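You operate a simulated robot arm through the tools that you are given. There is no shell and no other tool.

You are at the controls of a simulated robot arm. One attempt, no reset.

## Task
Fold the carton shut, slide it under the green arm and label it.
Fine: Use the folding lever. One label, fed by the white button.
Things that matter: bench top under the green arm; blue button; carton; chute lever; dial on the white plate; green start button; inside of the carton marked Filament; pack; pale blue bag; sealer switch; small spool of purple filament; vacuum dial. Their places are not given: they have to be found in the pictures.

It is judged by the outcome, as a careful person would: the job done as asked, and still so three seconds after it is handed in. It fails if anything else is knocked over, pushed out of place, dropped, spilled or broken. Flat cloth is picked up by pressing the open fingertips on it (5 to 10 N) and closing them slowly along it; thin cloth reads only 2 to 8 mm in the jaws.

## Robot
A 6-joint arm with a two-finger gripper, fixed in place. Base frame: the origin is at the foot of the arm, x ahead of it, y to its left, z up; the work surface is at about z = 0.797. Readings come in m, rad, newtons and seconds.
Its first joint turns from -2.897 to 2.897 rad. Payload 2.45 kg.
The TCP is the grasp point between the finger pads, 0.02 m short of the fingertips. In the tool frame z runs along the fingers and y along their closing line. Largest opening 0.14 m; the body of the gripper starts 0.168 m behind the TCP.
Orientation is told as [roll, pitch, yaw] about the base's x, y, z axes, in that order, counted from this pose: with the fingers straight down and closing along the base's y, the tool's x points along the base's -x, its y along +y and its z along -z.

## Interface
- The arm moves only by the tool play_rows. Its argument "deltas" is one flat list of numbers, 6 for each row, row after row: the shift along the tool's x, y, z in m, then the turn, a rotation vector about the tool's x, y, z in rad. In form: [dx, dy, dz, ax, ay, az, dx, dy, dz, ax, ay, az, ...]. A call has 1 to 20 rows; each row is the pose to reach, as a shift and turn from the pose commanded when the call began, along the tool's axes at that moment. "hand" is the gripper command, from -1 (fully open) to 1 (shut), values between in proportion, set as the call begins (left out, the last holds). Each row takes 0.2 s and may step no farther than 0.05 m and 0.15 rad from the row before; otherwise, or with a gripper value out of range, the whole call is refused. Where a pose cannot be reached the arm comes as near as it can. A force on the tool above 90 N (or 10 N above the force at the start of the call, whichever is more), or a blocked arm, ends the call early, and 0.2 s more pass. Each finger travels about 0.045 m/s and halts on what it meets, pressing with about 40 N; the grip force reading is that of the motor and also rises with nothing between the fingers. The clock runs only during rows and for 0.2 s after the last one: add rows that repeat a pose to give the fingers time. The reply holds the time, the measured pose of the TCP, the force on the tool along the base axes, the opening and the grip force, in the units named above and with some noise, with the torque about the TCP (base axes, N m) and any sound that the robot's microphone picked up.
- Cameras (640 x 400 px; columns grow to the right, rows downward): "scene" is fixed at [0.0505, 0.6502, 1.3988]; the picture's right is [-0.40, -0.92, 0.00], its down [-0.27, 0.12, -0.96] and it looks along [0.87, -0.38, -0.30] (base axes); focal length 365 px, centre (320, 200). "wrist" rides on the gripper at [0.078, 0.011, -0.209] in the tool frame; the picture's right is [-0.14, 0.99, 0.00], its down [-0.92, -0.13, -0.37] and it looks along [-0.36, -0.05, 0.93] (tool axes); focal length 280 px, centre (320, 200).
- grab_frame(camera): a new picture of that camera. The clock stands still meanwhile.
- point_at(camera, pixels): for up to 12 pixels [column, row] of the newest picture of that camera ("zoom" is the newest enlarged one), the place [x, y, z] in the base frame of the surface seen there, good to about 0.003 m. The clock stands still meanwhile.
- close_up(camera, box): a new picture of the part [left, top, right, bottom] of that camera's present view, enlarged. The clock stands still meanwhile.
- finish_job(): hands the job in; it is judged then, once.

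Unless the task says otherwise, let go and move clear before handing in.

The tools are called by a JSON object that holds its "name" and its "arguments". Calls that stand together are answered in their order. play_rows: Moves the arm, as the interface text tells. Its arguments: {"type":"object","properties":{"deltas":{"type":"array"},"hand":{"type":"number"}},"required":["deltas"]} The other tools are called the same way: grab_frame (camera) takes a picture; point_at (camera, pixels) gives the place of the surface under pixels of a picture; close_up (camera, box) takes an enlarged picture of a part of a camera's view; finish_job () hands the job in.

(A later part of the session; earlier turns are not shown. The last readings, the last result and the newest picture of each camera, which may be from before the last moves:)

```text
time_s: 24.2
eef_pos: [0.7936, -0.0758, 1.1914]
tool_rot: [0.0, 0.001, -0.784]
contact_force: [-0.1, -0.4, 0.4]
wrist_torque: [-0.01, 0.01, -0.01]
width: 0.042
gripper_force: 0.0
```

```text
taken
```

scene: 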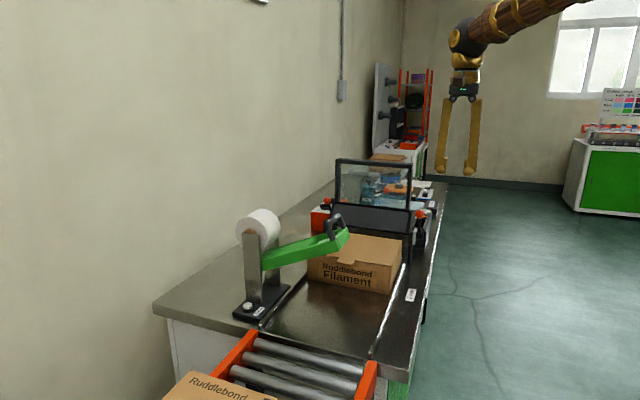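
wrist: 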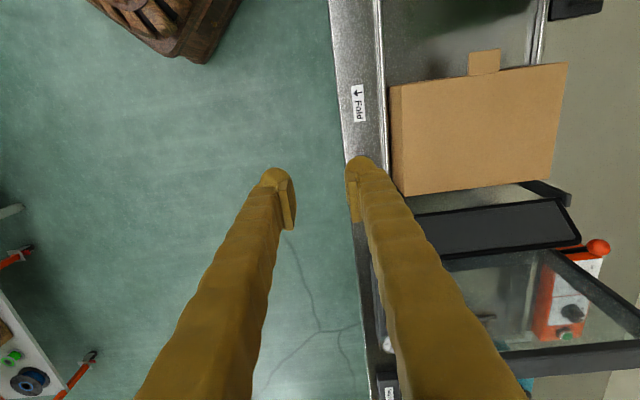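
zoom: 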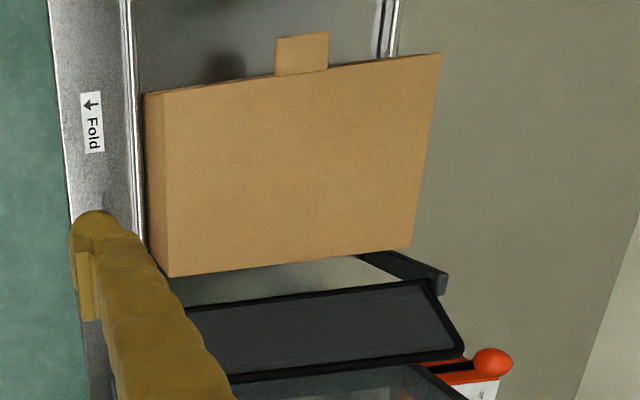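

The row step was too large, so nothing moved. I'll resend with smaller steps.

{"name": "play_rows", "arguments": {"deltas": [-0.005, 0.04, 0, 0, 0, 0, -0.01, 0.08, 0, 0, 0, 0, -0.015, 0.12, 0, 0, 0, 0, -0.02, 0.16, 0.02, 0, 0, 0, -0.025, 0.19, 0.05, 0, 0, 0, -0.025, 0.212, 0.09, 0, 0, 0, -0.025, 0.212, 0.13, 0, 0, 0, -0.025, 0.212, 0.17, 0, 0, 0, -0.025, 0.212, 0.21, 0, 0, 0, -0.025, 0.212, 0.24, 0, 0, 0, -0.025, 0.212, 0.24, 0, 0, 0], "hand": -0.43}}

{"name": "grab_frame", "arguments": {"camera": "wrist"}}

{"name": "close_up", "arguments": {"camera": "scene", "box": [280, 120, 480, 300]}}

```text
time_s: 26.6
eef_pos: [0.9619, 0.0555, 0.9497]
tool_rot: [0.0, 0.001, -0.786]
contact_force: [-0.2, -1.3, -0.4]
wrist_torque: [-0.01, 0.0, 0.01]
width: 0.1002
gripper_force: 0.0
```

```text
taken
```

wrist: 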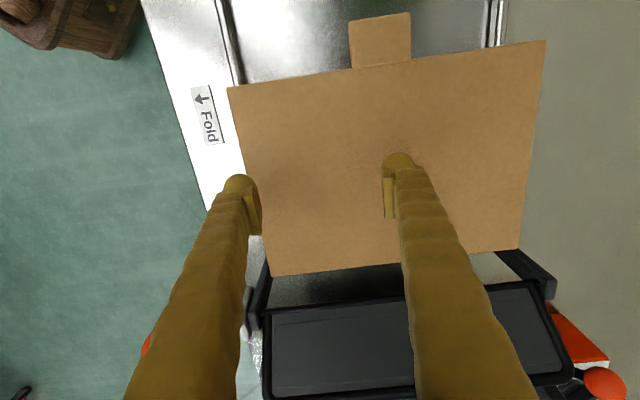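

```text
2.22 times, centred on (380, 210) of scene
```

zoom: 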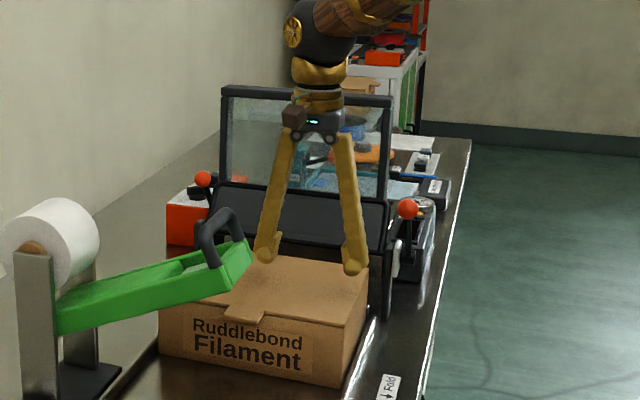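

Both fingertips are over the lid. I'll lower carefully until contact.

{"name": "play_rows", "arguments": {"deltas": [0, 0, 0.015, 0, 0, 0, 0, 0, 0.028, 0, 0, 0, 0, 0, 0.031, 0, 0, 0, 0, 0, 0.031, 0, 0, 0]}}

{"name": "play_rows", "arguments": {"deltas": [0, 0, 0.001, 0, 0, 0, 0, 0, 0.002, 0, 0, 0]}}

```text
time_s: 27.6
eef_pos: [0.9642, 0.0586, 0.9192]
tool_rot: [0.0, 0.0, -0.786]
contact_force: [-0.7, -0.2, 0.7]
wrist_torque: [0.0, 0.0, 0.01]
width: 0.1
gripper_force: 0.0
```

```text
time_s: 28.2
eef_pos: [0.9622, 0.0586, 0.9159]
tool_rot: [0.0, 0.0, -0.785]
contact_force: [0.8, 1.0, -0.6]
wrist_torque: [-0.05, 0.0, -0.05]
width: 0.1003
gripper_force: 0.1
```

{"name": "play_rows", "arguments": {"deltas": [0, 0, 0.001, 0, 0, 0, 0, 0, 0.002, 0, 0, 0]}}

{"name": "close_up", "arguments": {"camera": "scene", "box": [300, 180, 440, 290]}}

```text
time_s: 28.8
eef_pos: [0.9618, 0.0585, 0.9157]
tool_rot: [0.0, 0.0, -0.785]
contact_force: [0.1, 0.8, -1.4]
wrist_torque: [0.01, 0.0, 0.0]
width: 0.1002
gripper_force: 0.2
```

```text
3.64 times, centred on (370, 235) of scene
```

zoom: 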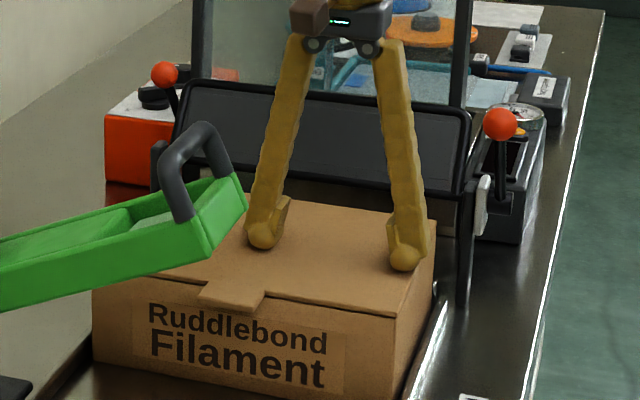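

No contact force yet, so I'll go down a little further.

{"name": "play_rows", "arguments": {"deltas": [0, 0, 0.001, 0, 0, 0, 0, 0, 0.002, 0, 0, 0]}}

{"name": "play_rows", "arguments": {"deltas": [0, 0, 0.001, 0, 0, 0, 0, 0, 0.001, 0, 0, 0]}}

```text
time_s: 29.4
eef_pos: [0.9624, 0.0583, 0.9144]
tool_rot: [-0.001, -0.001, -0.786]
contact_force: [-5.6, 3.6, 12.2]
wrist_torque: [-0.02, 0.15, -0.04]
width: 0.1002
gripper_force: 0.0
```

```text
time_s: 30.0
eef_pos: [0.9617, 0.0585, 0.9147]
tool_rot: [0.003, 0.0, -0.786]
contact_force: [-8.6, 6.5, 26.9]
wrist_torque: [-0.19, 0.31, -0.01]
width: 0.1003
gripper_force: 0.2
```

Contact at 27 N. Now I'll drag slowly 0.03 m along -u and see whether the carton follows.

{"name": "play_rows", "arguments": {"deltas": [0.003, 0, 0, 0, 0, 0, 0.008, 0, 0, 0, 0, 0, 0.014, 0, 0, 0, 0, 0, 0.02, 0, 0, 0, 0, 0, 0.026, 0, 0, 0, 0, 0, 0.03, 0, 0, 0, 0, 0]}}

{"name": "close_up", "arguments": {"camera": "scene", "box": [300, 180, 440, 290]}}

{"name": "grab_frame", "arguments": {"camera": "wrist"}}

```text
time_s: 31.4
eef_pos: [0.9399, 0.0798, 0.9142]
tool_rot: [0.002, -0.001, -0.785]
contact_force: [-10.7, -12.5, 120.8]
wrist_torque: [0.5, -0.74, -0.16]
width: 0.1005
gripper_force: 9.1
```

```text
3.64 times, centred on (370, 235) of scene
```

zoom: 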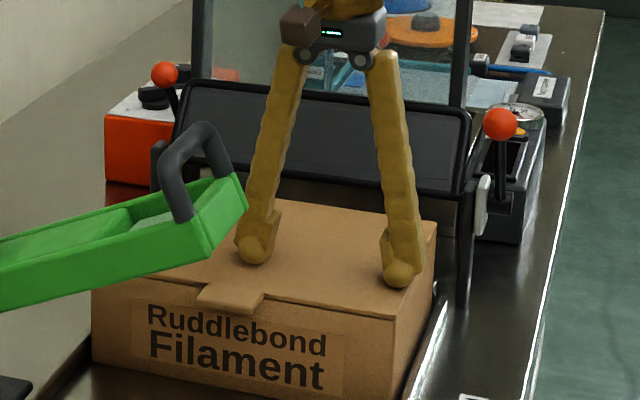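

```text
taken
```

wrist: 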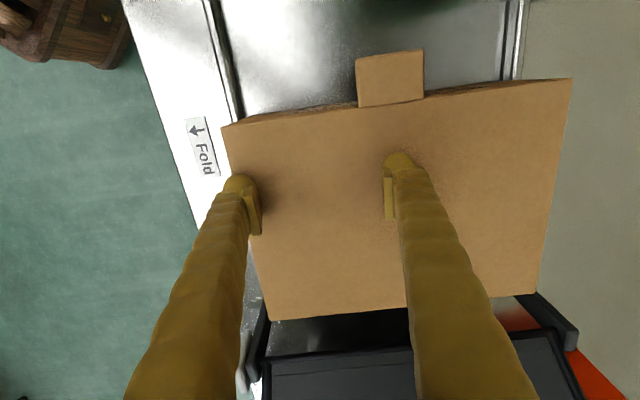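

The fingers only slid over the lid, the carton didn't follow, and the force rose to 120 N. I'll lift off at once and push from behind instead.

{"name": "play_rows", "arguments": {"deltas": [0, 0, -0.03, 0, 0, 0, 0, 0, -0.07, 0, 0, 0, 0, 0, -0.11, 0, 0, 0, 0, 0, -0.11, 0, 0, 0]}}

{"name": "grab_frame", "arguments": {"camera": "wrist"}}

{"name": "close_up", "arguments": {"camera": "scene", "box": [300, 180, 440, 290]}}

```text
time_s: 32.4
eef_pos: [0.9411, 0.0778, 1.0227]
tool_rot: [0.001, 0.002, -0.785]
contact_force: [0.7, 0.8, -0.2]
wrist_torque: [0.03, 0.02, -0.03]
width: 0.0997
gripper_force: 0.0
```

```text
taken
```

wrist: 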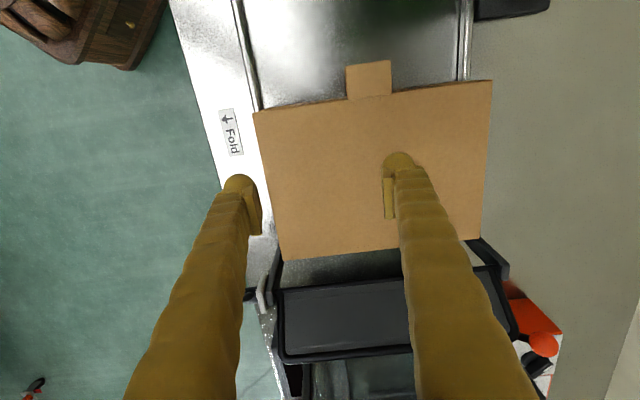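

```text
3.64 times, centred on (370, 235) of scene
```

zoom: 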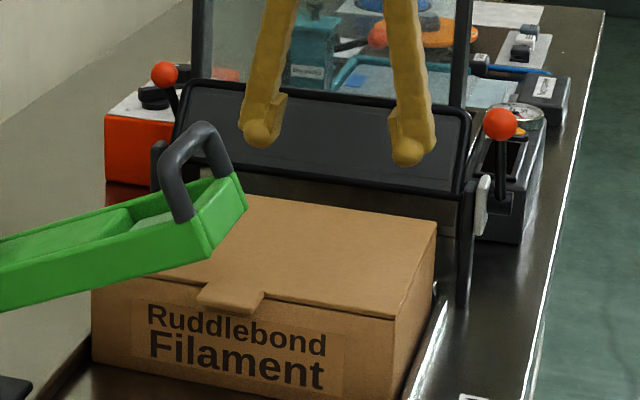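

The carton is unharmed and in place. Next I'll measure the gap between its back and the paddle.

{"name": "close_up", "arguments": {"camera": "wrist", "box": [240, 200, 540, 380]}}

{"name": "point_at", "arguments": {"camera": "wrist", "pixels": [[340, 250], [340, 258], [340, 270], [340, 282], [340, 290], [340, 300], [340, 345], [275, 255], [264, 282], [485, 250], [500, 275], [284, 256]]}}

{"name": "point_at", "arguments": {"camera": "scene", "pixels": [[372, 233], [372, 225], [372, 205], [340, 222], [400, 235], [405, 250], [342, 216], [405, 218]]}}

```text
2.13 times, centred on (390, 290) of wrist
```

zoom: 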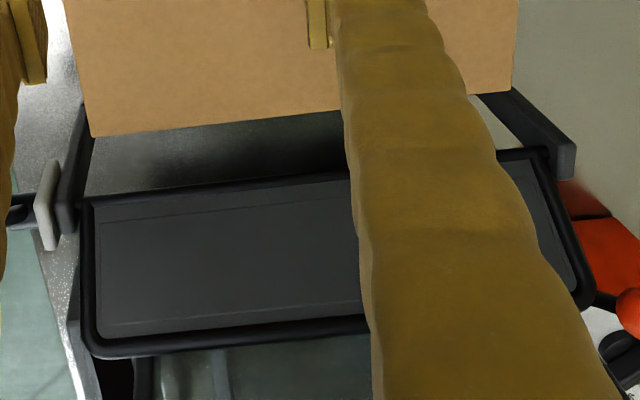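

```text
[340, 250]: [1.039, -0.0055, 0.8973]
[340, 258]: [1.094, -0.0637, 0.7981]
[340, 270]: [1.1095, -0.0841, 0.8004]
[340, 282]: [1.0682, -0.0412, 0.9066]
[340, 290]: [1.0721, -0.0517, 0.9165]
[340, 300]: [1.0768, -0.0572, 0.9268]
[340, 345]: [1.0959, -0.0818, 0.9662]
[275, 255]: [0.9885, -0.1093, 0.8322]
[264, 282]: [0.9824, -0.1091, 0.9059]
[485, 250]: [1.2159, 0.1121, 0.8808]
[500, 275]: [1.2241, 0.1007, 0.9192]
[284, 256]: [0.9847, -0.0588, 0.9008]
```

```text
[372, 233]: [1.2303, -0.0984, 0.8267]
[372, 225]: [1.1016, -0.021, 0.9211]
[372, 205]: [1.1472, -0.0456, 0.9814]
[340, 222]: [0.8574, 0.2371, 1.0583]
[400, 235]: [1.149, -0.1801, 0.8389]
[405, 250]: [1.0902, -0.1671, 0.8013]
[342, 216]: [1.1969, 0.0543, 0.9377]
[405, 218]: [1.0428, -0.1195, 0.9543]
```

The gap is about 0.033 m at the paddle edge (u 0.745 to 0.778), which fits closed fingers 0.028 thick if the closing line lies along the lane. I'll rise, close the fingers and turn the tool by 90° so the camera faces the aisle.

{"name": "play_rows", "arguments": {"deltas": [0, 0, -0.02, 0, 0, -0.143, 0, 0, -0.04, 0, 0, -0.286, 0, 0, -0.06, 0, 0, -0.428, 0, 0, -0.08, 0, 0, -0.571, 0, 0, -0.1, 0, 0, -0.714, 0, 0, -0.12, 0, 0, -0.857, 0, 0, -0.12, 0, 0, -1.0, 0, 0, -0.12, 0, 0, -1.142, 0, 0, -0.12, 0, 0, -1.285, 0, 0, -0.12, 0, 0, -1.428, 0, 0, -0.12, 0, 0, -1.571, 0, 0, -0.12, 0, 0, -1.571], "hand": 1}}

{"name": "grab_frame", "arguments": {"camera": "wrist"}}

```text
time_s: 35.0
eef_pos: [0.9411, 0.08, 1.1419]
tool_rot: [-0.001, 0.0, 0.786]
contact_force: [0.2, 0.4, 0.7]
wrist_torque: [0.01, -0.01, 0.0]
width: 0.0002
gripper_force: 29.3
```

```text
taken
```

wrist: 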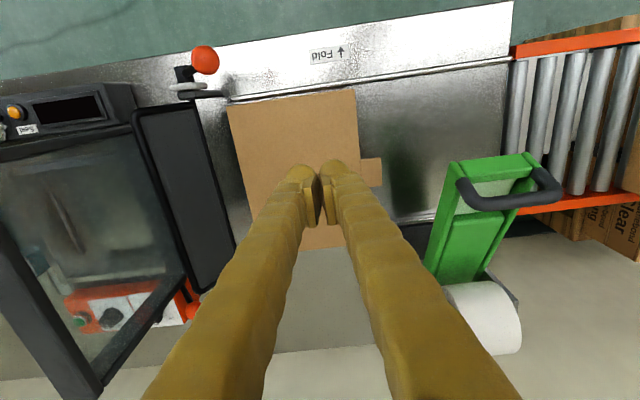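

Good view of the gap: carton's back edge is at about (232,150) and the paddle's edge at (200,150). I'll measure them precisely, along with the green arm.

{"name": "point_at", "arguments": {"camera": "wrist", "pixels": [[231, 125], [234, 150], [238, 180], [222, 150], [210, 150], [205, 150], [202, 150], [198, 150], [190, 92], [203, 60], [205, 110], [196, 110]]}}

{"name": "point_at", "arguments": {"camera": "wrist", "pixels": [[452, 168], [534, 157], [428, 264], [488, 272], [460, 190], [558, 188], [510, 202], [490, 180], [370, 172], [354, 92], [340, 240], [415, 235]]}}

{"name": "close_up", "arguments": {"camera": "wrist", "box": [120, 30, 320, 200]}}

```text
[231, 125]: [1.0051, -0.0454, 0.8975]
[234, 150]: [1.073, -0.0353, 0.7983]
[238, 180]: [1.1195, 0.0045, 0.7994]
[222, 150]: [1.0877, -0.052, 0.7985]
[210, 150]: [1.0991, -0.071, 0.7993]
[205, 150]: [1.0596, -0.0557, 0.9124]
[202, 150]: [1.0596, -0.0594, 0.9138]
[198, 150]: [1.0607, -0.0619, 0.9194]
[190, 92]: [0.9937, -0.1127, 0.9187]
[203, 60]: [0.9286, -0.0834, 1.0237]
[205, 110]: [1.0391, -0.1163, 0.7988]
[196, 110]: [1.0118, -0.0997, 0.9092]
```

```text
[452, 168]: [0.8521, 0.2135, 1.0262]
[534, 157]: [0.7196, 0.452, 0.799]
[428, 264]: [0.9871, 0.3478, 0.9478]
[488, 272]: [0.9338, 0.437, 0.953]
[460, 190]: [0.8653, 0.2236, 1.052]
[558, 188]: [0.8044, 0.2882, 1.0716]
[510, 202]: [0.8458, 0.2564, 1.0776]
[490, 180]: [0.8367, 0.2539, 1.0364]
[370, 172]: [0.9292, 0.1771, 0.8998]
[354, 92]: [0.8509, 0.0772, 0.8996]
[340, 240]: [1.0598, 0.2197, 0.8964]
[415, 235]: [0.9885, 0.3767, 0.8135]
```

```text
2.35 times, centred on (220, 115) of wrist
```

zoom: 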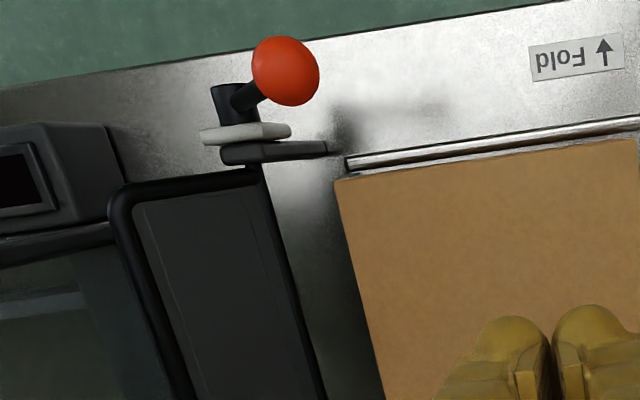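

The gap runs from u≈0.745 to 0.786, so the closed fingers fit at u=0.766. The green arm spans u 0.352–0.452, so the carton's centre must go to u≈0.402. I'll move above the gap with the tool leaning toward the aisle for reach.

{"name": "play_rows", "arguments": {"deltas": [0.006, -0.03, 0, 0, -0.05, 0, 0.012, -0.06, 0, 0, -0.1, 0, 0.018, -0.09, 0, 0, -0.15, 0, 0.024, -0.12, 0, 0, -0.2, 0, 0.032, -0.15, 0, 0, -0.25, 0, 0.032, -0.157, 0, 0, -0.25, 0, 0.032, -0.157, 0, 0, -0.25, 0]}}

{"name": "grab_frame", "arguments": {"camera": "wrist"}}

{"name": "close_up", "arguments": {"camera": "scene", "box": [300, 100, 460, 290]}}

```text
time_s: 36.6
eef_pos: [1.029, -0.0544, 1.1436]
tool_rot: [0.0, -0.251, 0.785]
contact_force: [-0.5, 0.4, -0.4]
wrist_torque: [-0.04, -0.04, 0.03]
width: 0.0
gripper_force: 29.3
```

```text
taken
```

wrist: 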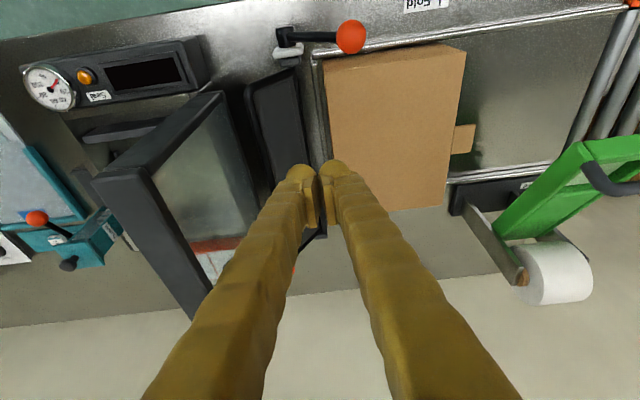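

```text
2.11 times, centred on (380, 195) of scene
```

zoom: 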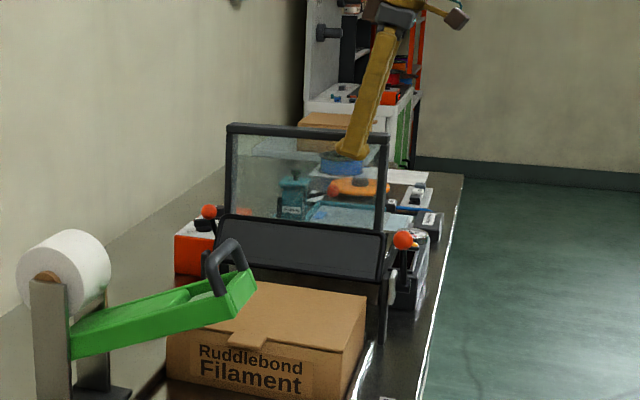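

The pose was reached (u=0.766, v=0.689). Before descending I'll check where the vacuum lid's frame is relative to the gripper body.

{"name": "point_at", "arguments": {"camera": "wrist", "pixels": [[217, 97], [170, 135], [110, 180], [222, 130], [250, 92], [262, 78], [298, 72], [235, 150], [190, 280], [351, 36], [305, 130], [328, 140]]}}

```text
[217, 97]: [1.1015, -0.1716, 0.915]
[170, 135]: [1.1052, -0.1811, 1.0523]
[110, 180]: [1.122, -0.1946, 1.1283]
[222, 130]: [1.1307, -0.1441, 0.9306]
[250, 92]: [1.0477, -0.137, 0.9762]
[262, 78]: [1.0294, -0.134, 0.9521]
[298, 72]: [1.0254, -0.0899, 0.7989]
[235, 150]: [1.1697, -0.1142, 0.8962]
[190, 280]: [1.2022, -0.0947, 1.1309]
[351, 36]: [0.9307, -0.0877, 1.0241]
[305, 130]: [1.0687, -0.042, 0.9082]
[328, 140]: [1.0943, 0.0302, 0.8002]
```

The frame stays at u≥0.90 and the gripper body at ≤0.84, so it is clear. I'll descend straight to about 0.95.

{"name": "play_rows", "arguments": {"deltas": [0.0099, 0, 0.0388, 0, 0, 0, 0.0198, 0, 0.0775, 0, 0, 0, 0.0296, 0, 0.1163, 0, 0, 0, 0.0395, 0, 0.155, 0, 0, 0, 0.0482, 0, 0.189, 0, 0, 0, 0.0482, 0, 0.189, 0, 0, 0]}}

{"name": "grab_frame", "arguments": {"camera": "wrist"}}

{"name": "close_up", "arguments": {"camera": "scene", "box": [300, 140, 460, 290]}}

```text
time_s: 38.0
eef_pos: [1.031, -0.0531, 0.9466]
tool_rot: [0.001, -0.247, 0.784]
contact_force: [-0.3, 0.1, 0.5]
wrist_torque: [-0.01, 0.01, -0.05]
width: 0.0
gripper_force: 29.8
```

```text
taken
```

wrist: 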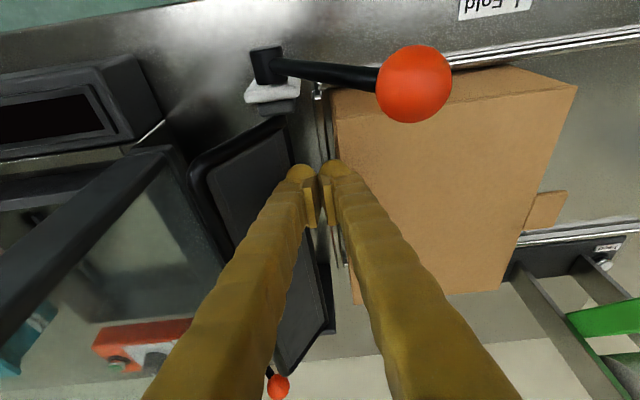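

```text
2.67 times, centred on (380, 215) of scene
```

zoom: 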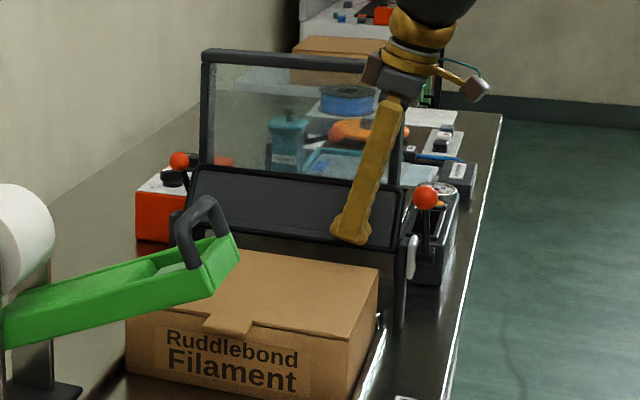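

The fingertips are lined up with the gap. I'll go down slowly into it.

{"name": "play_rows", "arguments": {"deltas": [0.0037, 0, 0.0145, 0, 0, 0, 0.0074, 0, 0.029, 0, 0, 0, 0.0074, 0, 0.029, 0, 0, 0]}}

{"name": "play_rows", "arguments": {"deltas": [0.0025, 0, 0.0097, 0, 0, 0, 0.0062, 0, 0.0242, 0, 0, 0, 0.0062, 0, 0.0242, 0, 0, 0]}}

{"name": "grab_frame", "arguments": {"camera": "wrist"}}

{"name": "close_up", "arguments": {"camera": "scene", "box": [300, 140, 460, 290]}}

```text
time_s: 38.8
eef_pos: [1.0298, -0.0543, 0.9165]
tool_rot: [-0.001, -0.249, 0.785]
contact_force: [0.0, -0.6, -0.2]
wrist_torque: [0.0, 0.02, 0.01]
width: 0.0
gripper_force: 29.1
```

```text
time_s: 39.4
eef_pos: [1.0318, -0.0545, 0.9126]
tool_rot: [-0.012, -0.259, 0.788]
contact_force: [-15.7, -1.9, 33.0]
wrist_torque: [0.2, 0.91, 0.13]
width: 0.0
gripper_force: 29.5
stopped in row 2: the force on the tool passed its limit at 108 N (the readings are from after the stop); the commanded pose is now the measured one
```

```text
taken
```

wrist: 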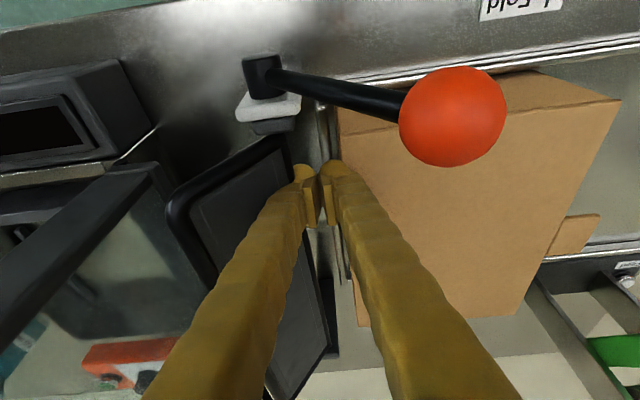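

```text
2.67 times, centred on (380, 215) of scene
```

zoom: 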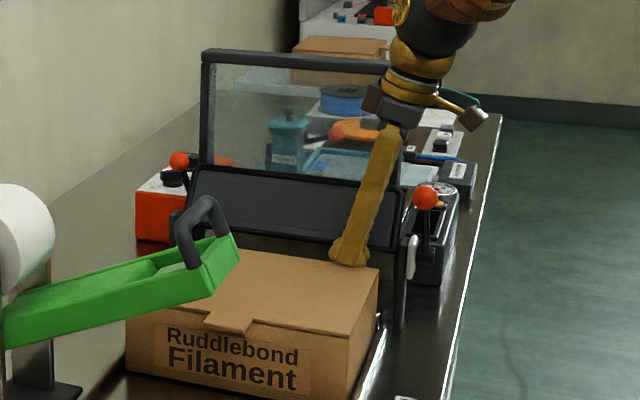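

The tip touched the carton's back edge; the torque places contact about 18 mm toward -u, so the fingertips are thicker than assumed. I'll back up, shift 7 mm toward the paddle and try again gently.

{"name": "play_rows", "arguments": {"deltas": [-0.003, 0, -0.0116, 0, 0, 0, -0.003, -0.006, -0.0116, 0, 0, 0, -0.003, -0.008, -0.0116, 0, 0, 0]}}

{"name": "close_up", "arguments": {"camera": "wrist", "box": [250, 80, 410, 240]}}

```text
time_s: 40.2
eef_pos: [1.0327, -0.0554, 0.9202]
tool_rot: [0.002, -0.252, 0.79]
contact_force: [-20.6, 11.8, 9.6]
wrist_torque: [-0.27, -0.08, -0.51]
width: 0.0
gripper_force: 29.6
stopped in row 3: the force on the tool passed its limit at 95 N (the readings are from after the stop); the commanded pose is now the measured one
```

```text
2.50 times, centred on (330, 160) of wrist
```

zoom: 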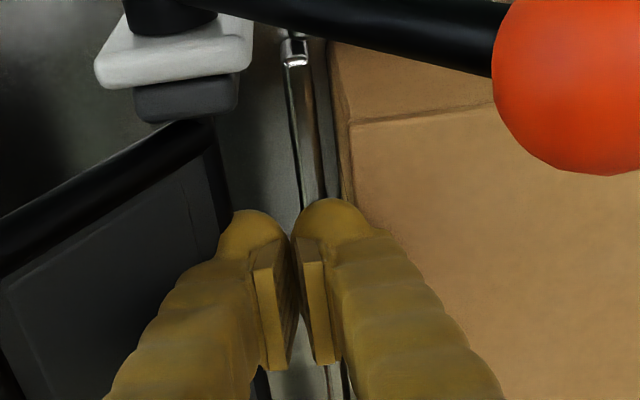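

Now the fingers touched the paddle (95 N toward -u), so the gap is just about as wide as the closed fingers (~0.038 vs 0.036). A single finger will fit more comfortably: I'll raise clear, then use only the rear finger, tilted so it hangs lower than the front one.

{"name": "play_rows", "arguments": {"deltas": [0, 0.002, 0, 0, 0, 0, -0.0025, 0.002, -0.0097, 0, 0, 0, -0.0074, 0.002, -0.029, 0, 0, 0, -0.0148, 0.002, -0.058, 0, 0, 0, -0.0222, 0.002, -0.087, 0, 0, 0, -0.0222, 0.002, -0.087, 0, 0, 0]}}

{"name": "close_up", "arguments": {"camera": "scene", "box": [300, 140, 460, 290]}}

```text
time_s: 41.6
eef_pos: [1.0334, -0.0548, 1.0091]
tool_rot: [-0.001, -0.252, 0.788]
contact_force: [-0.1, -0.7, 0.0]
wrist_torque: [-0.01, 0.01, 0.02]
width: 0.0002
gripper_force: 29.5
```

```text
2.67 times, centred on (380, 215) of scene
```

zoom: 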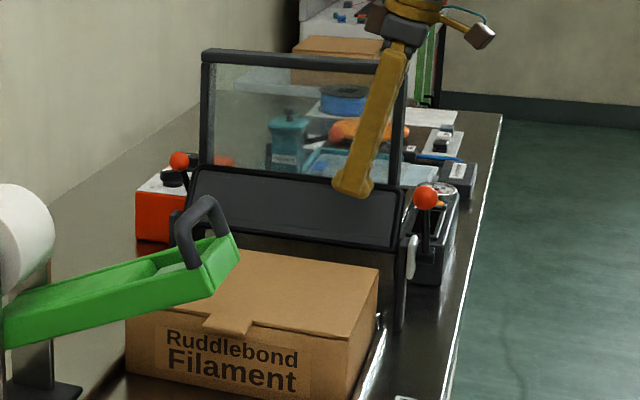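

Clear now. I'll open to about 0.09 m and add a 0.35 rad tilt about the tool's x axis so that the rear finger hangs low and leans like the paddle, staying above the gap.

{"name": "play_rows", "arguments": {"deltas": [0.004, 0.008, -0.012, -0.07, 0, 0, 0.01, 0.016, -0.014, -0.14, 0, 0, 0.016, 0.026, -0.012, -0.21, 0, 0, 0.022, 0.0366, -0.01, -0.28, 0, 0, 0.0242, 0.0366, -0.0062, -0.35, 0, 0, 0.0242, 0.0366, -0.0062, -0.35, 0, 0, 0.0242, 0.0366, -0.0062, -0.35, 0, 0], "hand": -0.286}}

{"name": "grab_frame", "arguments": {"camera": "wrist"}}

{"name": "close_up", "arguments": {"camera": "scene", "box": [300, 140, 460, 290]}}

```text
time_s: 43.2
eef_pos: [0.9897, -0.0475, 1.0098]
tool_rot: [0.351, -0.254, 0.788]
contact_force: [-0.6, -0.9, -1.3]
wrist_torque: [0.03, 0.0, 0.04]
width: 0.09
gripper_force: 0.1
```

```text
taken
```

wrist: 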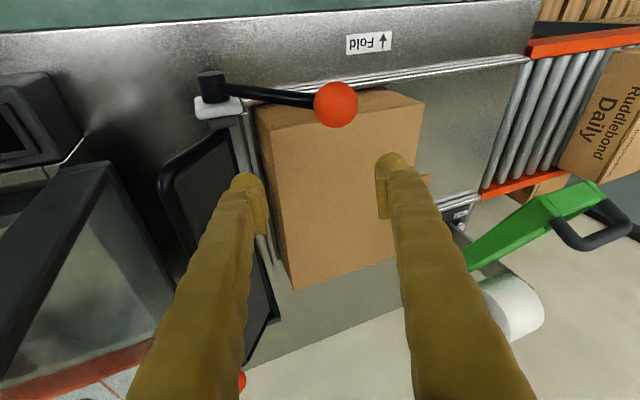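

```text
2.67 times, centred on (380, 215) of scene
```

zoom: 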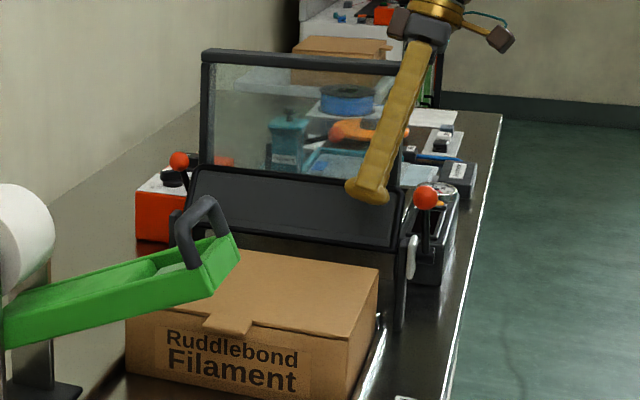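

The rear finger hangs over the gap and the front finger over the lid. I'll lower straight first, then slide in along the finger direction.

{"name": "play_rows", "arguments": {"deltas": [0.0062, -0.0083, 0.0228, 0, 0, 0, 0.0124, -0.0166, 0.0455, 0, 0, 0, 0.0124, -0.0166, 0.0605, 0, 0, 0, 0.0124, -0.0166, 0.0605, 0, 0, 0]}}

{"name": "grab_frame", "arguments": {"camera": "wrist"}}

{"name": "close_up", "arguments": {"camera": "scene", "box": [310, 180, 430, 280]}}

```text
time_s: 44.2
eef_pos: [0.9865, -0.0409, 0.945]
tool_rot: [0.35, -0.254, 0.788]
contact_force: [-0.4, 0.0, 0.2]
wrist_torque: [0.01, -0.01, -0.01]
width: 0.0901
gripper_force: 0.1
```

```text
taken
```

wrist: 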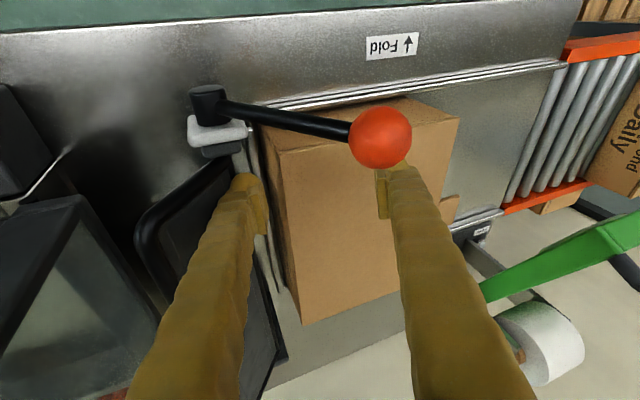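

```text
4.00 times, centred on (370, 230) of scene
```

zoom: 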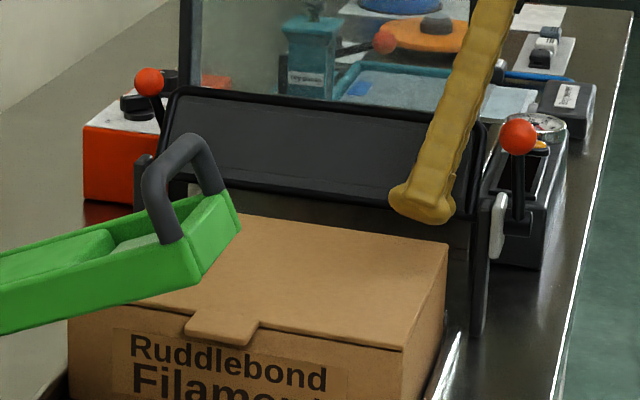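

No contact yet. I'll continue along the finger direction in small steps.

{"name": "play_rows", "arguments": {"deltas": [0, 0, 0.01, 0, 0, 0, 0, 0, 0.02, 0, 0, 0, 0, 0, 0.025, 0, 0, 0, 0, 0, 0.025, 0, 0, 0]}}

{"name": "play_rows", "arguments": {"deltas": [0, 0, 0.006, 0, 0, 0, 0, 0, 0.012, 0, 0, 0, 0, 0, 0.015, 0, 0, 0, 0, 0, 0.015, 0, 0, 0]}}

{"name": "grab_frame", "arguments": {"camera": "wrist"}}

{"name": "close_up", "arguments": {"camera": "scene", "box": [310, 180, 430, 280]}}

```text
time_s: 45.2
eef_pos: [0.9859, -0.0304, 0.9234]
tool_rot: [0.351, -0.254, 0.79]
contact_force: [0.2, -0.4, -0.5]
wrist_torque: [0.01, 0.03, -0.01]
width: 0.0898
gripper_force: 0.1
```

```text
time_s: 46.2
eef_pos: [0.9849, -0.0242, 0.9094]
tool_rot: [0.352, -0.254, 0.788]
contact_force: [1.3, -1.5, 0.4]
wrist_torque: [-0.02, 0.01, -0.03]
width: 0.0899
gripper_force: 0.0
```

```text
taken
```

wrist: 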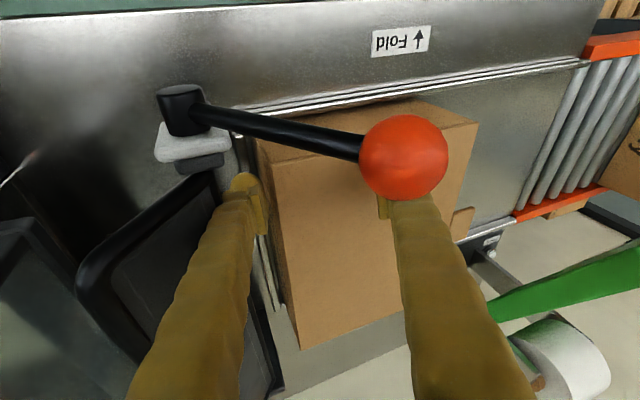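

```text
4.00 times, centred on (370, 230) of scene
```

zoom: 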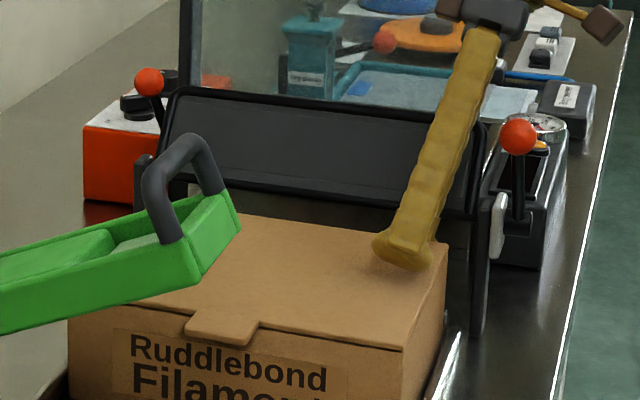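

The rear finger is inside the gap with no contact forces. Now I'll push along -u by 0.03 m slowly.

{"name": "play_rows", "arguments": {"deltas": [0, 0.0047, 0.0017, 0, 0, 0, 0, 0.0094, 0.0034, 0, 0, 0, 0, 0.0141, 0.0051, 0, 0, 0, 0, 0.0188, 0.0069, 0, 0, 0, 0, 0.0235, 0.0086, 0, 0, 0, 0, 0.0282, 0.0103, 0, 0, 0]}}

{"name": "grab_frame", "arguments": {"camera": "wrist"}}

{"name": "close_up", "arguments": {"camera": "scene", "box": [290, 170, 450, 300]}}

```text
time_s: 47.6
eef_pos: [0.9613, -0.0039, 0.9102]
tool_rot: [0.351, -0.254, 0.786]
contact_force: [3.2, -0.9, 0.2]
wrist_torque: [0.0, -0.08, -0.05]
width: 0.0923
gripper_force: 1.4
```

```text
taken
```

wrist: 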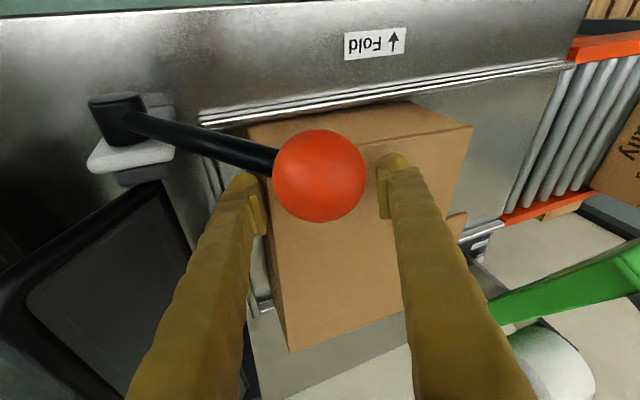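

```text
3.08 times, centred on (370, 235) of scene
```

zoom: 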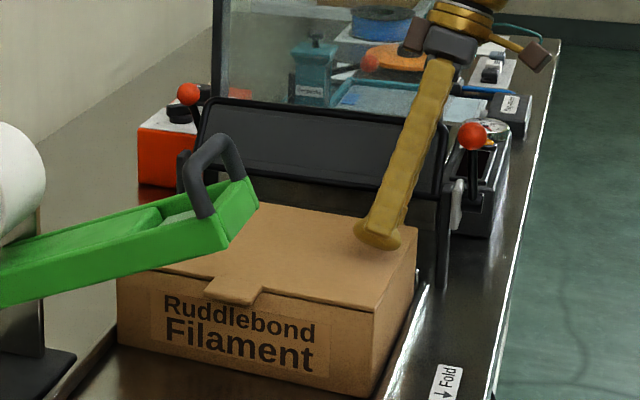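

It works: the carton follows with about 3 N, as seen in both views. I'll continue another 0.05 m.

{"name": "play_rows", "arguments": {"deltas": [0, 0.0094, 0.0034, 0, 0, 0, 0, 0.0188, 0.0069, 0, 0, 0, 0, 0.0282, 0.0103, 0, 0, 0, 0, 0.0376, 0.0137, 0, 0, 0, 0, 0.047, 0.0171, 0, 0, 0, 0, 0.047, 0.0171, 0, 0, 0]}}

{"name": "grab_frame", "arguments": {"camera": "wrist"}}

{"name": "close_up", "arguments": {"camera": "scene", "box": [250, 170, 450, 330]}}

```text
time_s: 49.0
eef_pos: [0.9265, 0.0327, 0.9085]
tool_rot: [0.351, -0.253, 0.787]
contact_force: [2.3, -2.7, 1.2]
wrist_torque: [-0.06, -0.12, -0.11]
width: 0.0917
gripper_force: 1.2
```

```text
taken
```

wrist: 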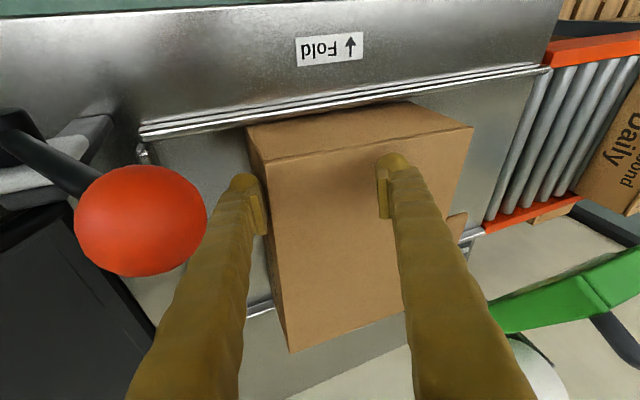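

```text
2.50 times, centred on (350, 250) of scene
```

zoom: 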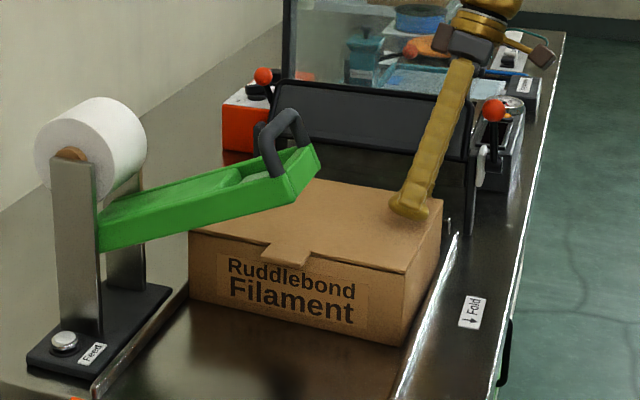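

Still going well. The carton's back is at about u=0.668 and needs to reach 0.50. I'll push another 0.08 m.

{"name": "play_rows", "arguments": {"deltas": [0, 0.0094, 0.0034, 0, 0, 0, 0, 0.0188, 0.0069, 0, 0, 0, 0, 0.0282, 0.0103, 0, 0, 0, 0, 0.0376, 0.0137, 0, 0, 0, 0, 0.047, 0.0171, 0, 0, 0, 0, 0.0564, 0.0206, 0, 0, 0, 0, 0.0658, 0.024, 0, 0, 0, 0, 0.0752, 0.0274, 0, 0, 0, 0, 0.0752, 0.0274, 0, 0, 0]}}

{"name": "grab_frame", "arguments": {"camera": "wrist"}}

{"name": "close_up", "arguments": {"camera": "scene", "box": [220, 190, 440, 350]}}

```text
time_s: 51.0
eef_pos: [0.8715, 0.088, 0.9092]
tool_rot: [0.35, -0.255, 0.788]
contact_force: [1.6, -1.3, -0.6]
wrist_torque: [0.01, -0.04, 0.01]
width: 0.0916
gripper_force: 1.3
```

```text
taken
```

wrist: 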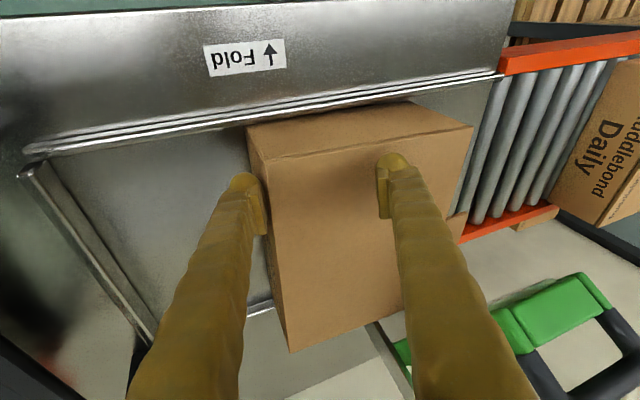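

```text
2.50 times, centred on (330, 270) of scene
```

zoom: 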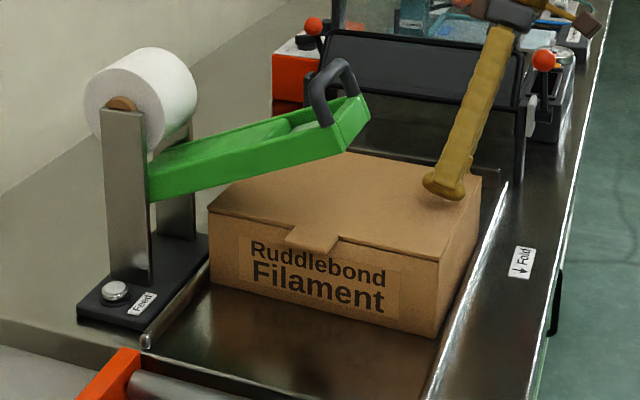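

The carton is now halfway under the arm. I'll measure its corners to get position and yaw.

{"name": "point_at", "arguments": {"camera": "wrist", "pixels": [[268, 161], [470, 128], [292, 348], [340, 140], [420, 125], [275, 240], [283, 300], [400, 315], [448, 210]]}}

{"name": "point_at", "arguments": {"camera": "scene", "pixels": [[292, 260], [372, 285], [369, 303], [293, 284], [383, 236], [358, 241], [335, 243], [330, 224]]}}

```text
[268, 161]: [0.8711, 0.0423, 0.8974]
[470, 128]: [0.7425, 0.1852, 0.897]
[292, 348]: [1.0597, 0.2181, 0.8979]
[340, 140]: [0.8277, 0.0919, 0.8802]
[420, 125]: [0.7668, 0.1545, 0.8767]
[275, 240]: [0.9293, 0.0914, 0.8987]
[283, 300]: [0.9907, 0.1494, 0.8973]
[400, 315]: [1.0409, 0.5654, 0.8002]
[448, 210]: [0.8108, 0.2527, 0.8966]
```

```text
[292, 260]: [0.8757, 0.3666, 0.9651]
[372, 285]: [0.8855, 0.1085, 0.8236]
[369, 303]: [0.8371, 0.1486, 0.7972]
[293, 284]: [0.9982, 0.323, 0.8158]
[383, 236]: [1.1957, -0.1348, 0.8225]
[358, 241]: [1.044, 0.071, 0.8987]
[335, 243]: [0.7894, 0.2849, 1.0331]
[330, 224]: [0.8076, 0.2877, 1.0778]
```

The carton's back is at u≈0.59 with only about 2° yaw. Its centre is at u≈0.492, so I'll push 0.088 m more.

{"name": "play_rows", "arguments": {"deltas": [0, 0.0094, 0.0034, 0, 0, 0, 0, 0.0188, 0.0069, 0, 0, 0, 0, 0.0282, 0.0103, 0, 0, 0, 0, 0.0376, 0.0137, 0, 0, 0, 0, 0.047, 0.0171, 0, 0, 0, 0, 0.0564, 0.0206, 0, 0, 0, 0, 0.0658, 0.024, 0, 0, 0, 0, 0.0752, 0.0274, 0, 0, 0, 0, 0.0826, 0.0302, 0, 0, 0, 0, 0.0826, 0.0302, 0, 0, 0]}}

{"name": "grab_frame", "arguments": {"camera": "wrist"}}

{"name": "close_up", "arguments": {"camera": "scene", "box": [220, 190, 440, 350]}}

```text
time_s: 53.2
eef_pos: [0.8081, 0.151, 0.9107]
tool_rot: [0.351, -0.253, 0.787]
contact_force: [1.3, -2.3, 1.8]
wrist_torque: [-0.07, -0.05, -0.05]
width: 0.0915
gripper_force: 1.2
```

```text
taken
```

wrist: 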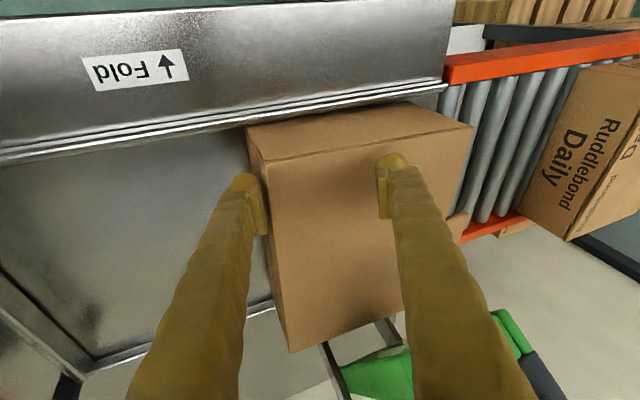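

```text
2.50 times, centred on (330, 270) of scene
```

zoom: 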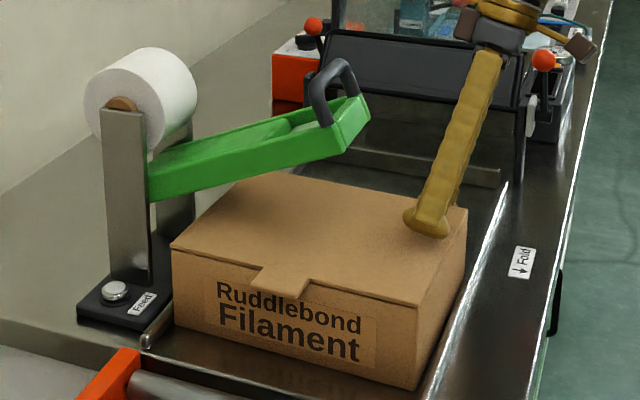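

I'll re-measure the carton's corners here.

{"name": "point_at", "arguments": {"camera": "wrist", "pixels": [[268, 161], [470, 128], [292, 348], [275, 240], [283, 300], [350, 148], [400, 320]]}}

{"name": "point_at", "arguments": {"camera": "scene", "pixels": [[279, 275], [365, 295], [300, 250], [380, 262], [316, 286], [361, 325], [281, 302], [340, 243], [296, 245]]}}

```text
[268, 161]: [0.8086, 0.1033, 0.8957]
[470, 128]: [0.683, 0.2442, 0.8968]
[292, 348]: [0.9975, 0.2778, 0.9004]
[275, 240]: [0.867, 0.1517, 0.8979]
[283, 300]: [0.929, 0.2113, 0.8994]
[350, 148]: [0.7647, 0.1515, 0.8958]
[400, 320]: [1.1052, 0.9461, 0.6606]
```

```text
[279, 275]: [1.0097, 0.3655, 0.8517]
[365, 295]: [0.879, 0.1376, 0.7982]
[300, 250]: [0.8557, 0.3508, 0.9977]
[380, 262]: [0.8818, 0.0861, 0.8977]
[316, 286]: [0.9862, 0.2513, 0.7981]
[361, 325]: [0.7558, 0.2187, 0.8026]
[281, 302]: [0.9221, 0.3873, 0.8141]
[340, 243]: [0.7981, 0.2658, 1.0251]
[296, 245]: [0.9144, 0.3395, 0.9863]
```

The carton's back is now at u≈0.499–0.509, so its centre is ≈0.405, under the green arm (0.402), with about 2° yaw. I'll back the finger away from the carton and withdraw upward along the finger direction.

{"name": "play_rows", "arguments": {"deltas": [0, -0.007, -0.0026, 0, 0, 0, 0, -0.0141, -0.0051, 0, 0, 0, 0, -0.0141, -0.04, 0, 0, 0, 0, -0.0141, -0.08, 0, 0, 0, 0, -0.0141, -0.12, 0, 0, 0, 0, -0.0141, -0.16, 0, 0, 0, 0, -0.0141, -0.2, 0, 0, 0, 0, -0.0141, -0.24, 0, 0, 0, 0, -0.0141, -0.28, 0, 0, 0, 0, -0.0141, -0.28, 0, 0, 0]}}

{"name": "grab_frame", "arguments": {"camera": "scene"}}

{"name": "grab_frame", "arguments": {"camera": "wrist"}}

```text
time_s: 55.4
eef_pos: [0.8417, 0.028, 1.1587]
tool_rot: [0.351, -0.252, 0.788]
contact_force: [-0.4, -0.1, 0.4]
wrist_torque: [0.0, -0.02, 0.02]
width: 0.0901
gripper_force: 0.1
```

```text
taken
```

scene: 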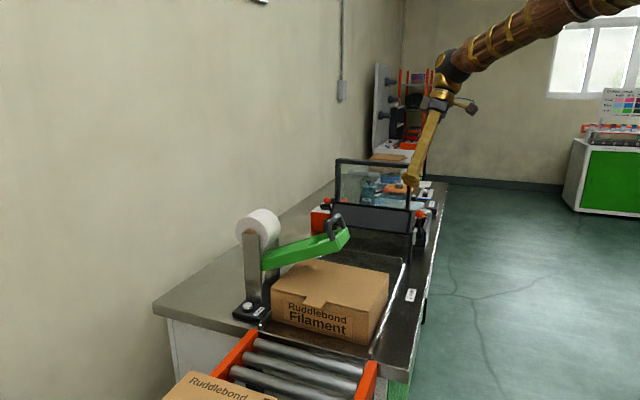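

```text
taken
```

wrist: 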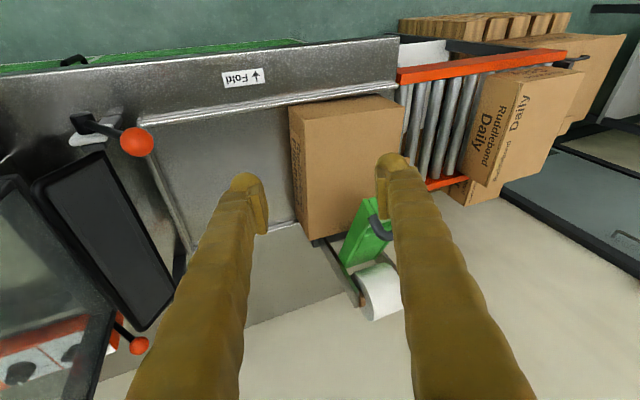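

Now I'll measure the carton, the feed button and the tower from the fresh scene picture.

{"name": "close_up", "arguments": {"camera": "scene", "box": [210, 200, 410, 350]}}

{"name": "point_at", "arguments": {"camera": "scene", "pixels": [[273, 287], [368, 310], [388, 275], [320, 262], [248, 305], [248, 309], [245, 235], [259, 290], [258, 236], [268, 213], [240, 228], [280, 238]]}}

{"name": "point_at", "arguments": {"camera": "wrist", "pixels": [[290, 106], [384, 97], [404, 112], [312, 240], [380, 205], [383, 280]]}}

```text
2.67 times, centred on (310, 275) of scene
```

zoom: 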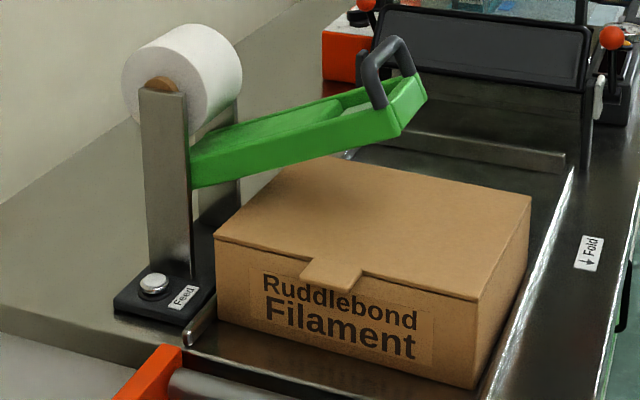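

```text
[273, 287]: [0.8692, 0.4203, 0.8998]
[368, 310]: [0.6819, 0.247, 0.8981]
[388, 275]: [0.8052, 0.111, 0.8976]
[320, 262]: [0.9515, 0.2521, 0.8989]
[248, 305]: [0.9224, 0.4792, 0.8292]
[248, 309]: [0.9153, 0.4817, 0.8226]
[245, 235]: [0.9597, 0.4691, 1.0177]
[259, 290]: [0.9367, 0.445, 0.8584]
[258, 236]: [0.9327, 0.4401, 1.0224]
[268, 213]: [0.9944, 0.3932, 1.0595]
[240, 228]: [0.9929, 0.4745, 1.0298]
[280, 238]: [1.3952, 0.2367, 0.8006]
```

```text
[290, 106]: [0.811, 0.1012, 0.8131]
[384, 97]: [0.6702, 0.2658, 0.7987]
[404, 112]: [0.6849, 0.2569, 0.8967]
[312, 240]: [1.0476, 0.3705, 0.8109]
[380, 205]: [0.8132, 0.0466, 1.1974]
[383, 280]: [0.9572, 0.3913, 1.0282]
```

The button is at about u=0.311, v=0.990 with its top at z≈0.829, and the tower plate's face is at u=0.3475. I'll straighten the tool step by step and close the fingers.

{"name": "play_rows", "arguments": {"deltas": [0, 0, 0, 0.1, 0, 0, 0, 0, 0, 0.2, 0, 0, 0, 0, 0, 0.35, 0, 0, 0, 0, 0, 0.35, 0, 0], "hand": 1}}

{"name": "play_rows", "arguments": {"deltas": [0, 0, 0, 0, 0.125, 0, 0, 0, 0, 0, 0.25, 0, 0, 0, 0, 0, 0.25, 0]}}

{"name": "play_rows", "arguments": {"deltas": [0, 0, -0.01, 0, 0, 0.143, 0, 0, -0.02, 0, 0, 0.286, 0, 0, -0.03, 0, 0, 0.428, 0, 0, -0.04, 0, 0, 0.571, 0, 0, -0.05, 0, 0, 0.714, 0, 0, -0.06, 0, 0, 0.857, 0, 0, -0.07, 0, 0, 1.0, 0, 0, -0.08, 0, 0, 1.142, 0, 0, -0.09, 0, 0, 1.285, 0, 0, -0.1, 0, 0, 1.428, 0, 0, -0.1, 0, 0, 1.571, 0, 0, -0.1, 0, 0, 1.571]}}

```text
time_s: 56.4
eef_pos: [0.8402, 0.0279, 1.1579]
tool_rot: [0.0, -0.258, 0.788]
contact_force: [0.2, -0.1, 0.8]
wrist_torque: [-0.01, 0.01, 0.01]
width: 0.0012
gripper_force: 0.0
```

```text
time_s: 57.2
eef_pos: [0.8403, 0.0277, 1.1582]
tool_rot: [0.0, -0.004, 0.787]
contact_force: [0.0, 0.4, 0.3]
wrist_torque: [-0.01, -0.03, 0.02]
width: 0.0
gripper_force: 29.3
```

```text
time_s: 59.8
eef_pos: [0.8412, 0.027, 1.2598]
tool_rot: [0.003, -0.001, -0.784]
contact_force: [-0.5, -0.7, 0.0]
wrist_torque: [0.03, 0.02, 0.0]
width: 0.0
gripper_force: 29.7
```

The tool is upright. Next I'll travel at height over to the feed button, leaning the top back toward the robot for reach and slightly away from the tower.

{"name": "play_rows", "arguments": {"deltas": [0.024, 0.034, 0, 0, 0, 0, 0.048, 0.068, 0, 0, 0, 0, 0.072, 0.102, 0, 0, 0, 0, 0.096, 0.136, 0, -0.03, -0.015, 0, 0.12, 0.17, 0, -0.06, -0.03, 0, 0.144, 0.204, 0, -0.1, -0.05, 0, 0.168, 0.238, 0, -0.14, -0.07, 0, 0.192, 0.272, 0, -0.18, -0.09, 0, 0.216, 0.306, 0, -0.22, -0.11, 0, 0.24, 0.34, 0, -0.26, -0.13, 0, 0.268, 0.376, 0, -0.3, -0.15, 0, 0.268, 0.376, 0, -0.3, -0.15, 0]}}

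{"name": "grab_frame", "arguments": {"camera": "wrist"}}

{"name": "grab_frame", "arguments": {"camera": "scene"}}

```text
time_s: 62.4
eef_pos: [0.9166, 0.4844, 1.2592]
tool_rot: [0.308, -0.15, -0.806]
contact_force: [0.2, -0.4, 1.0]
wrist_torque: [-0.02, 0.0, 0.02]
width: 0.0001
gripper_force: 29.8
```

```text
taken
```

wrist: 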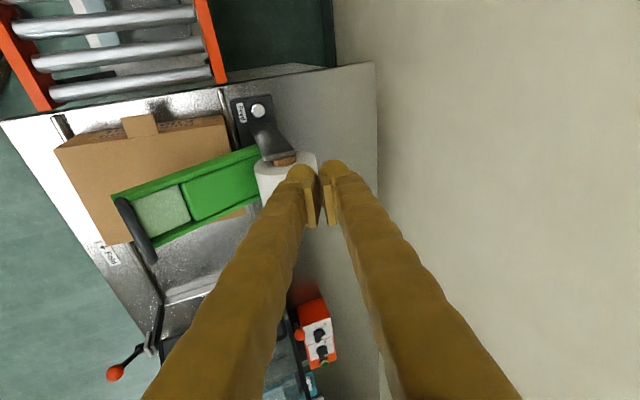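

```text
taken
```

scene: 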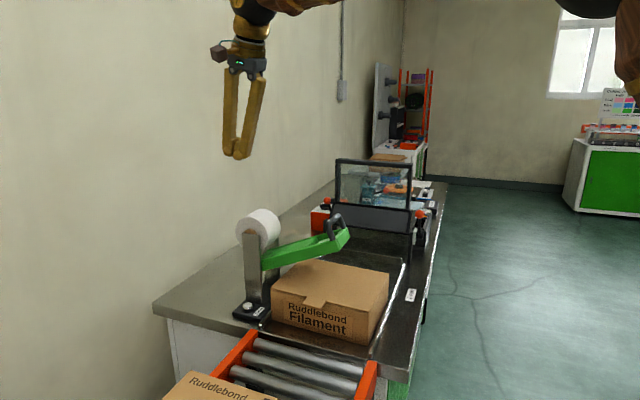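

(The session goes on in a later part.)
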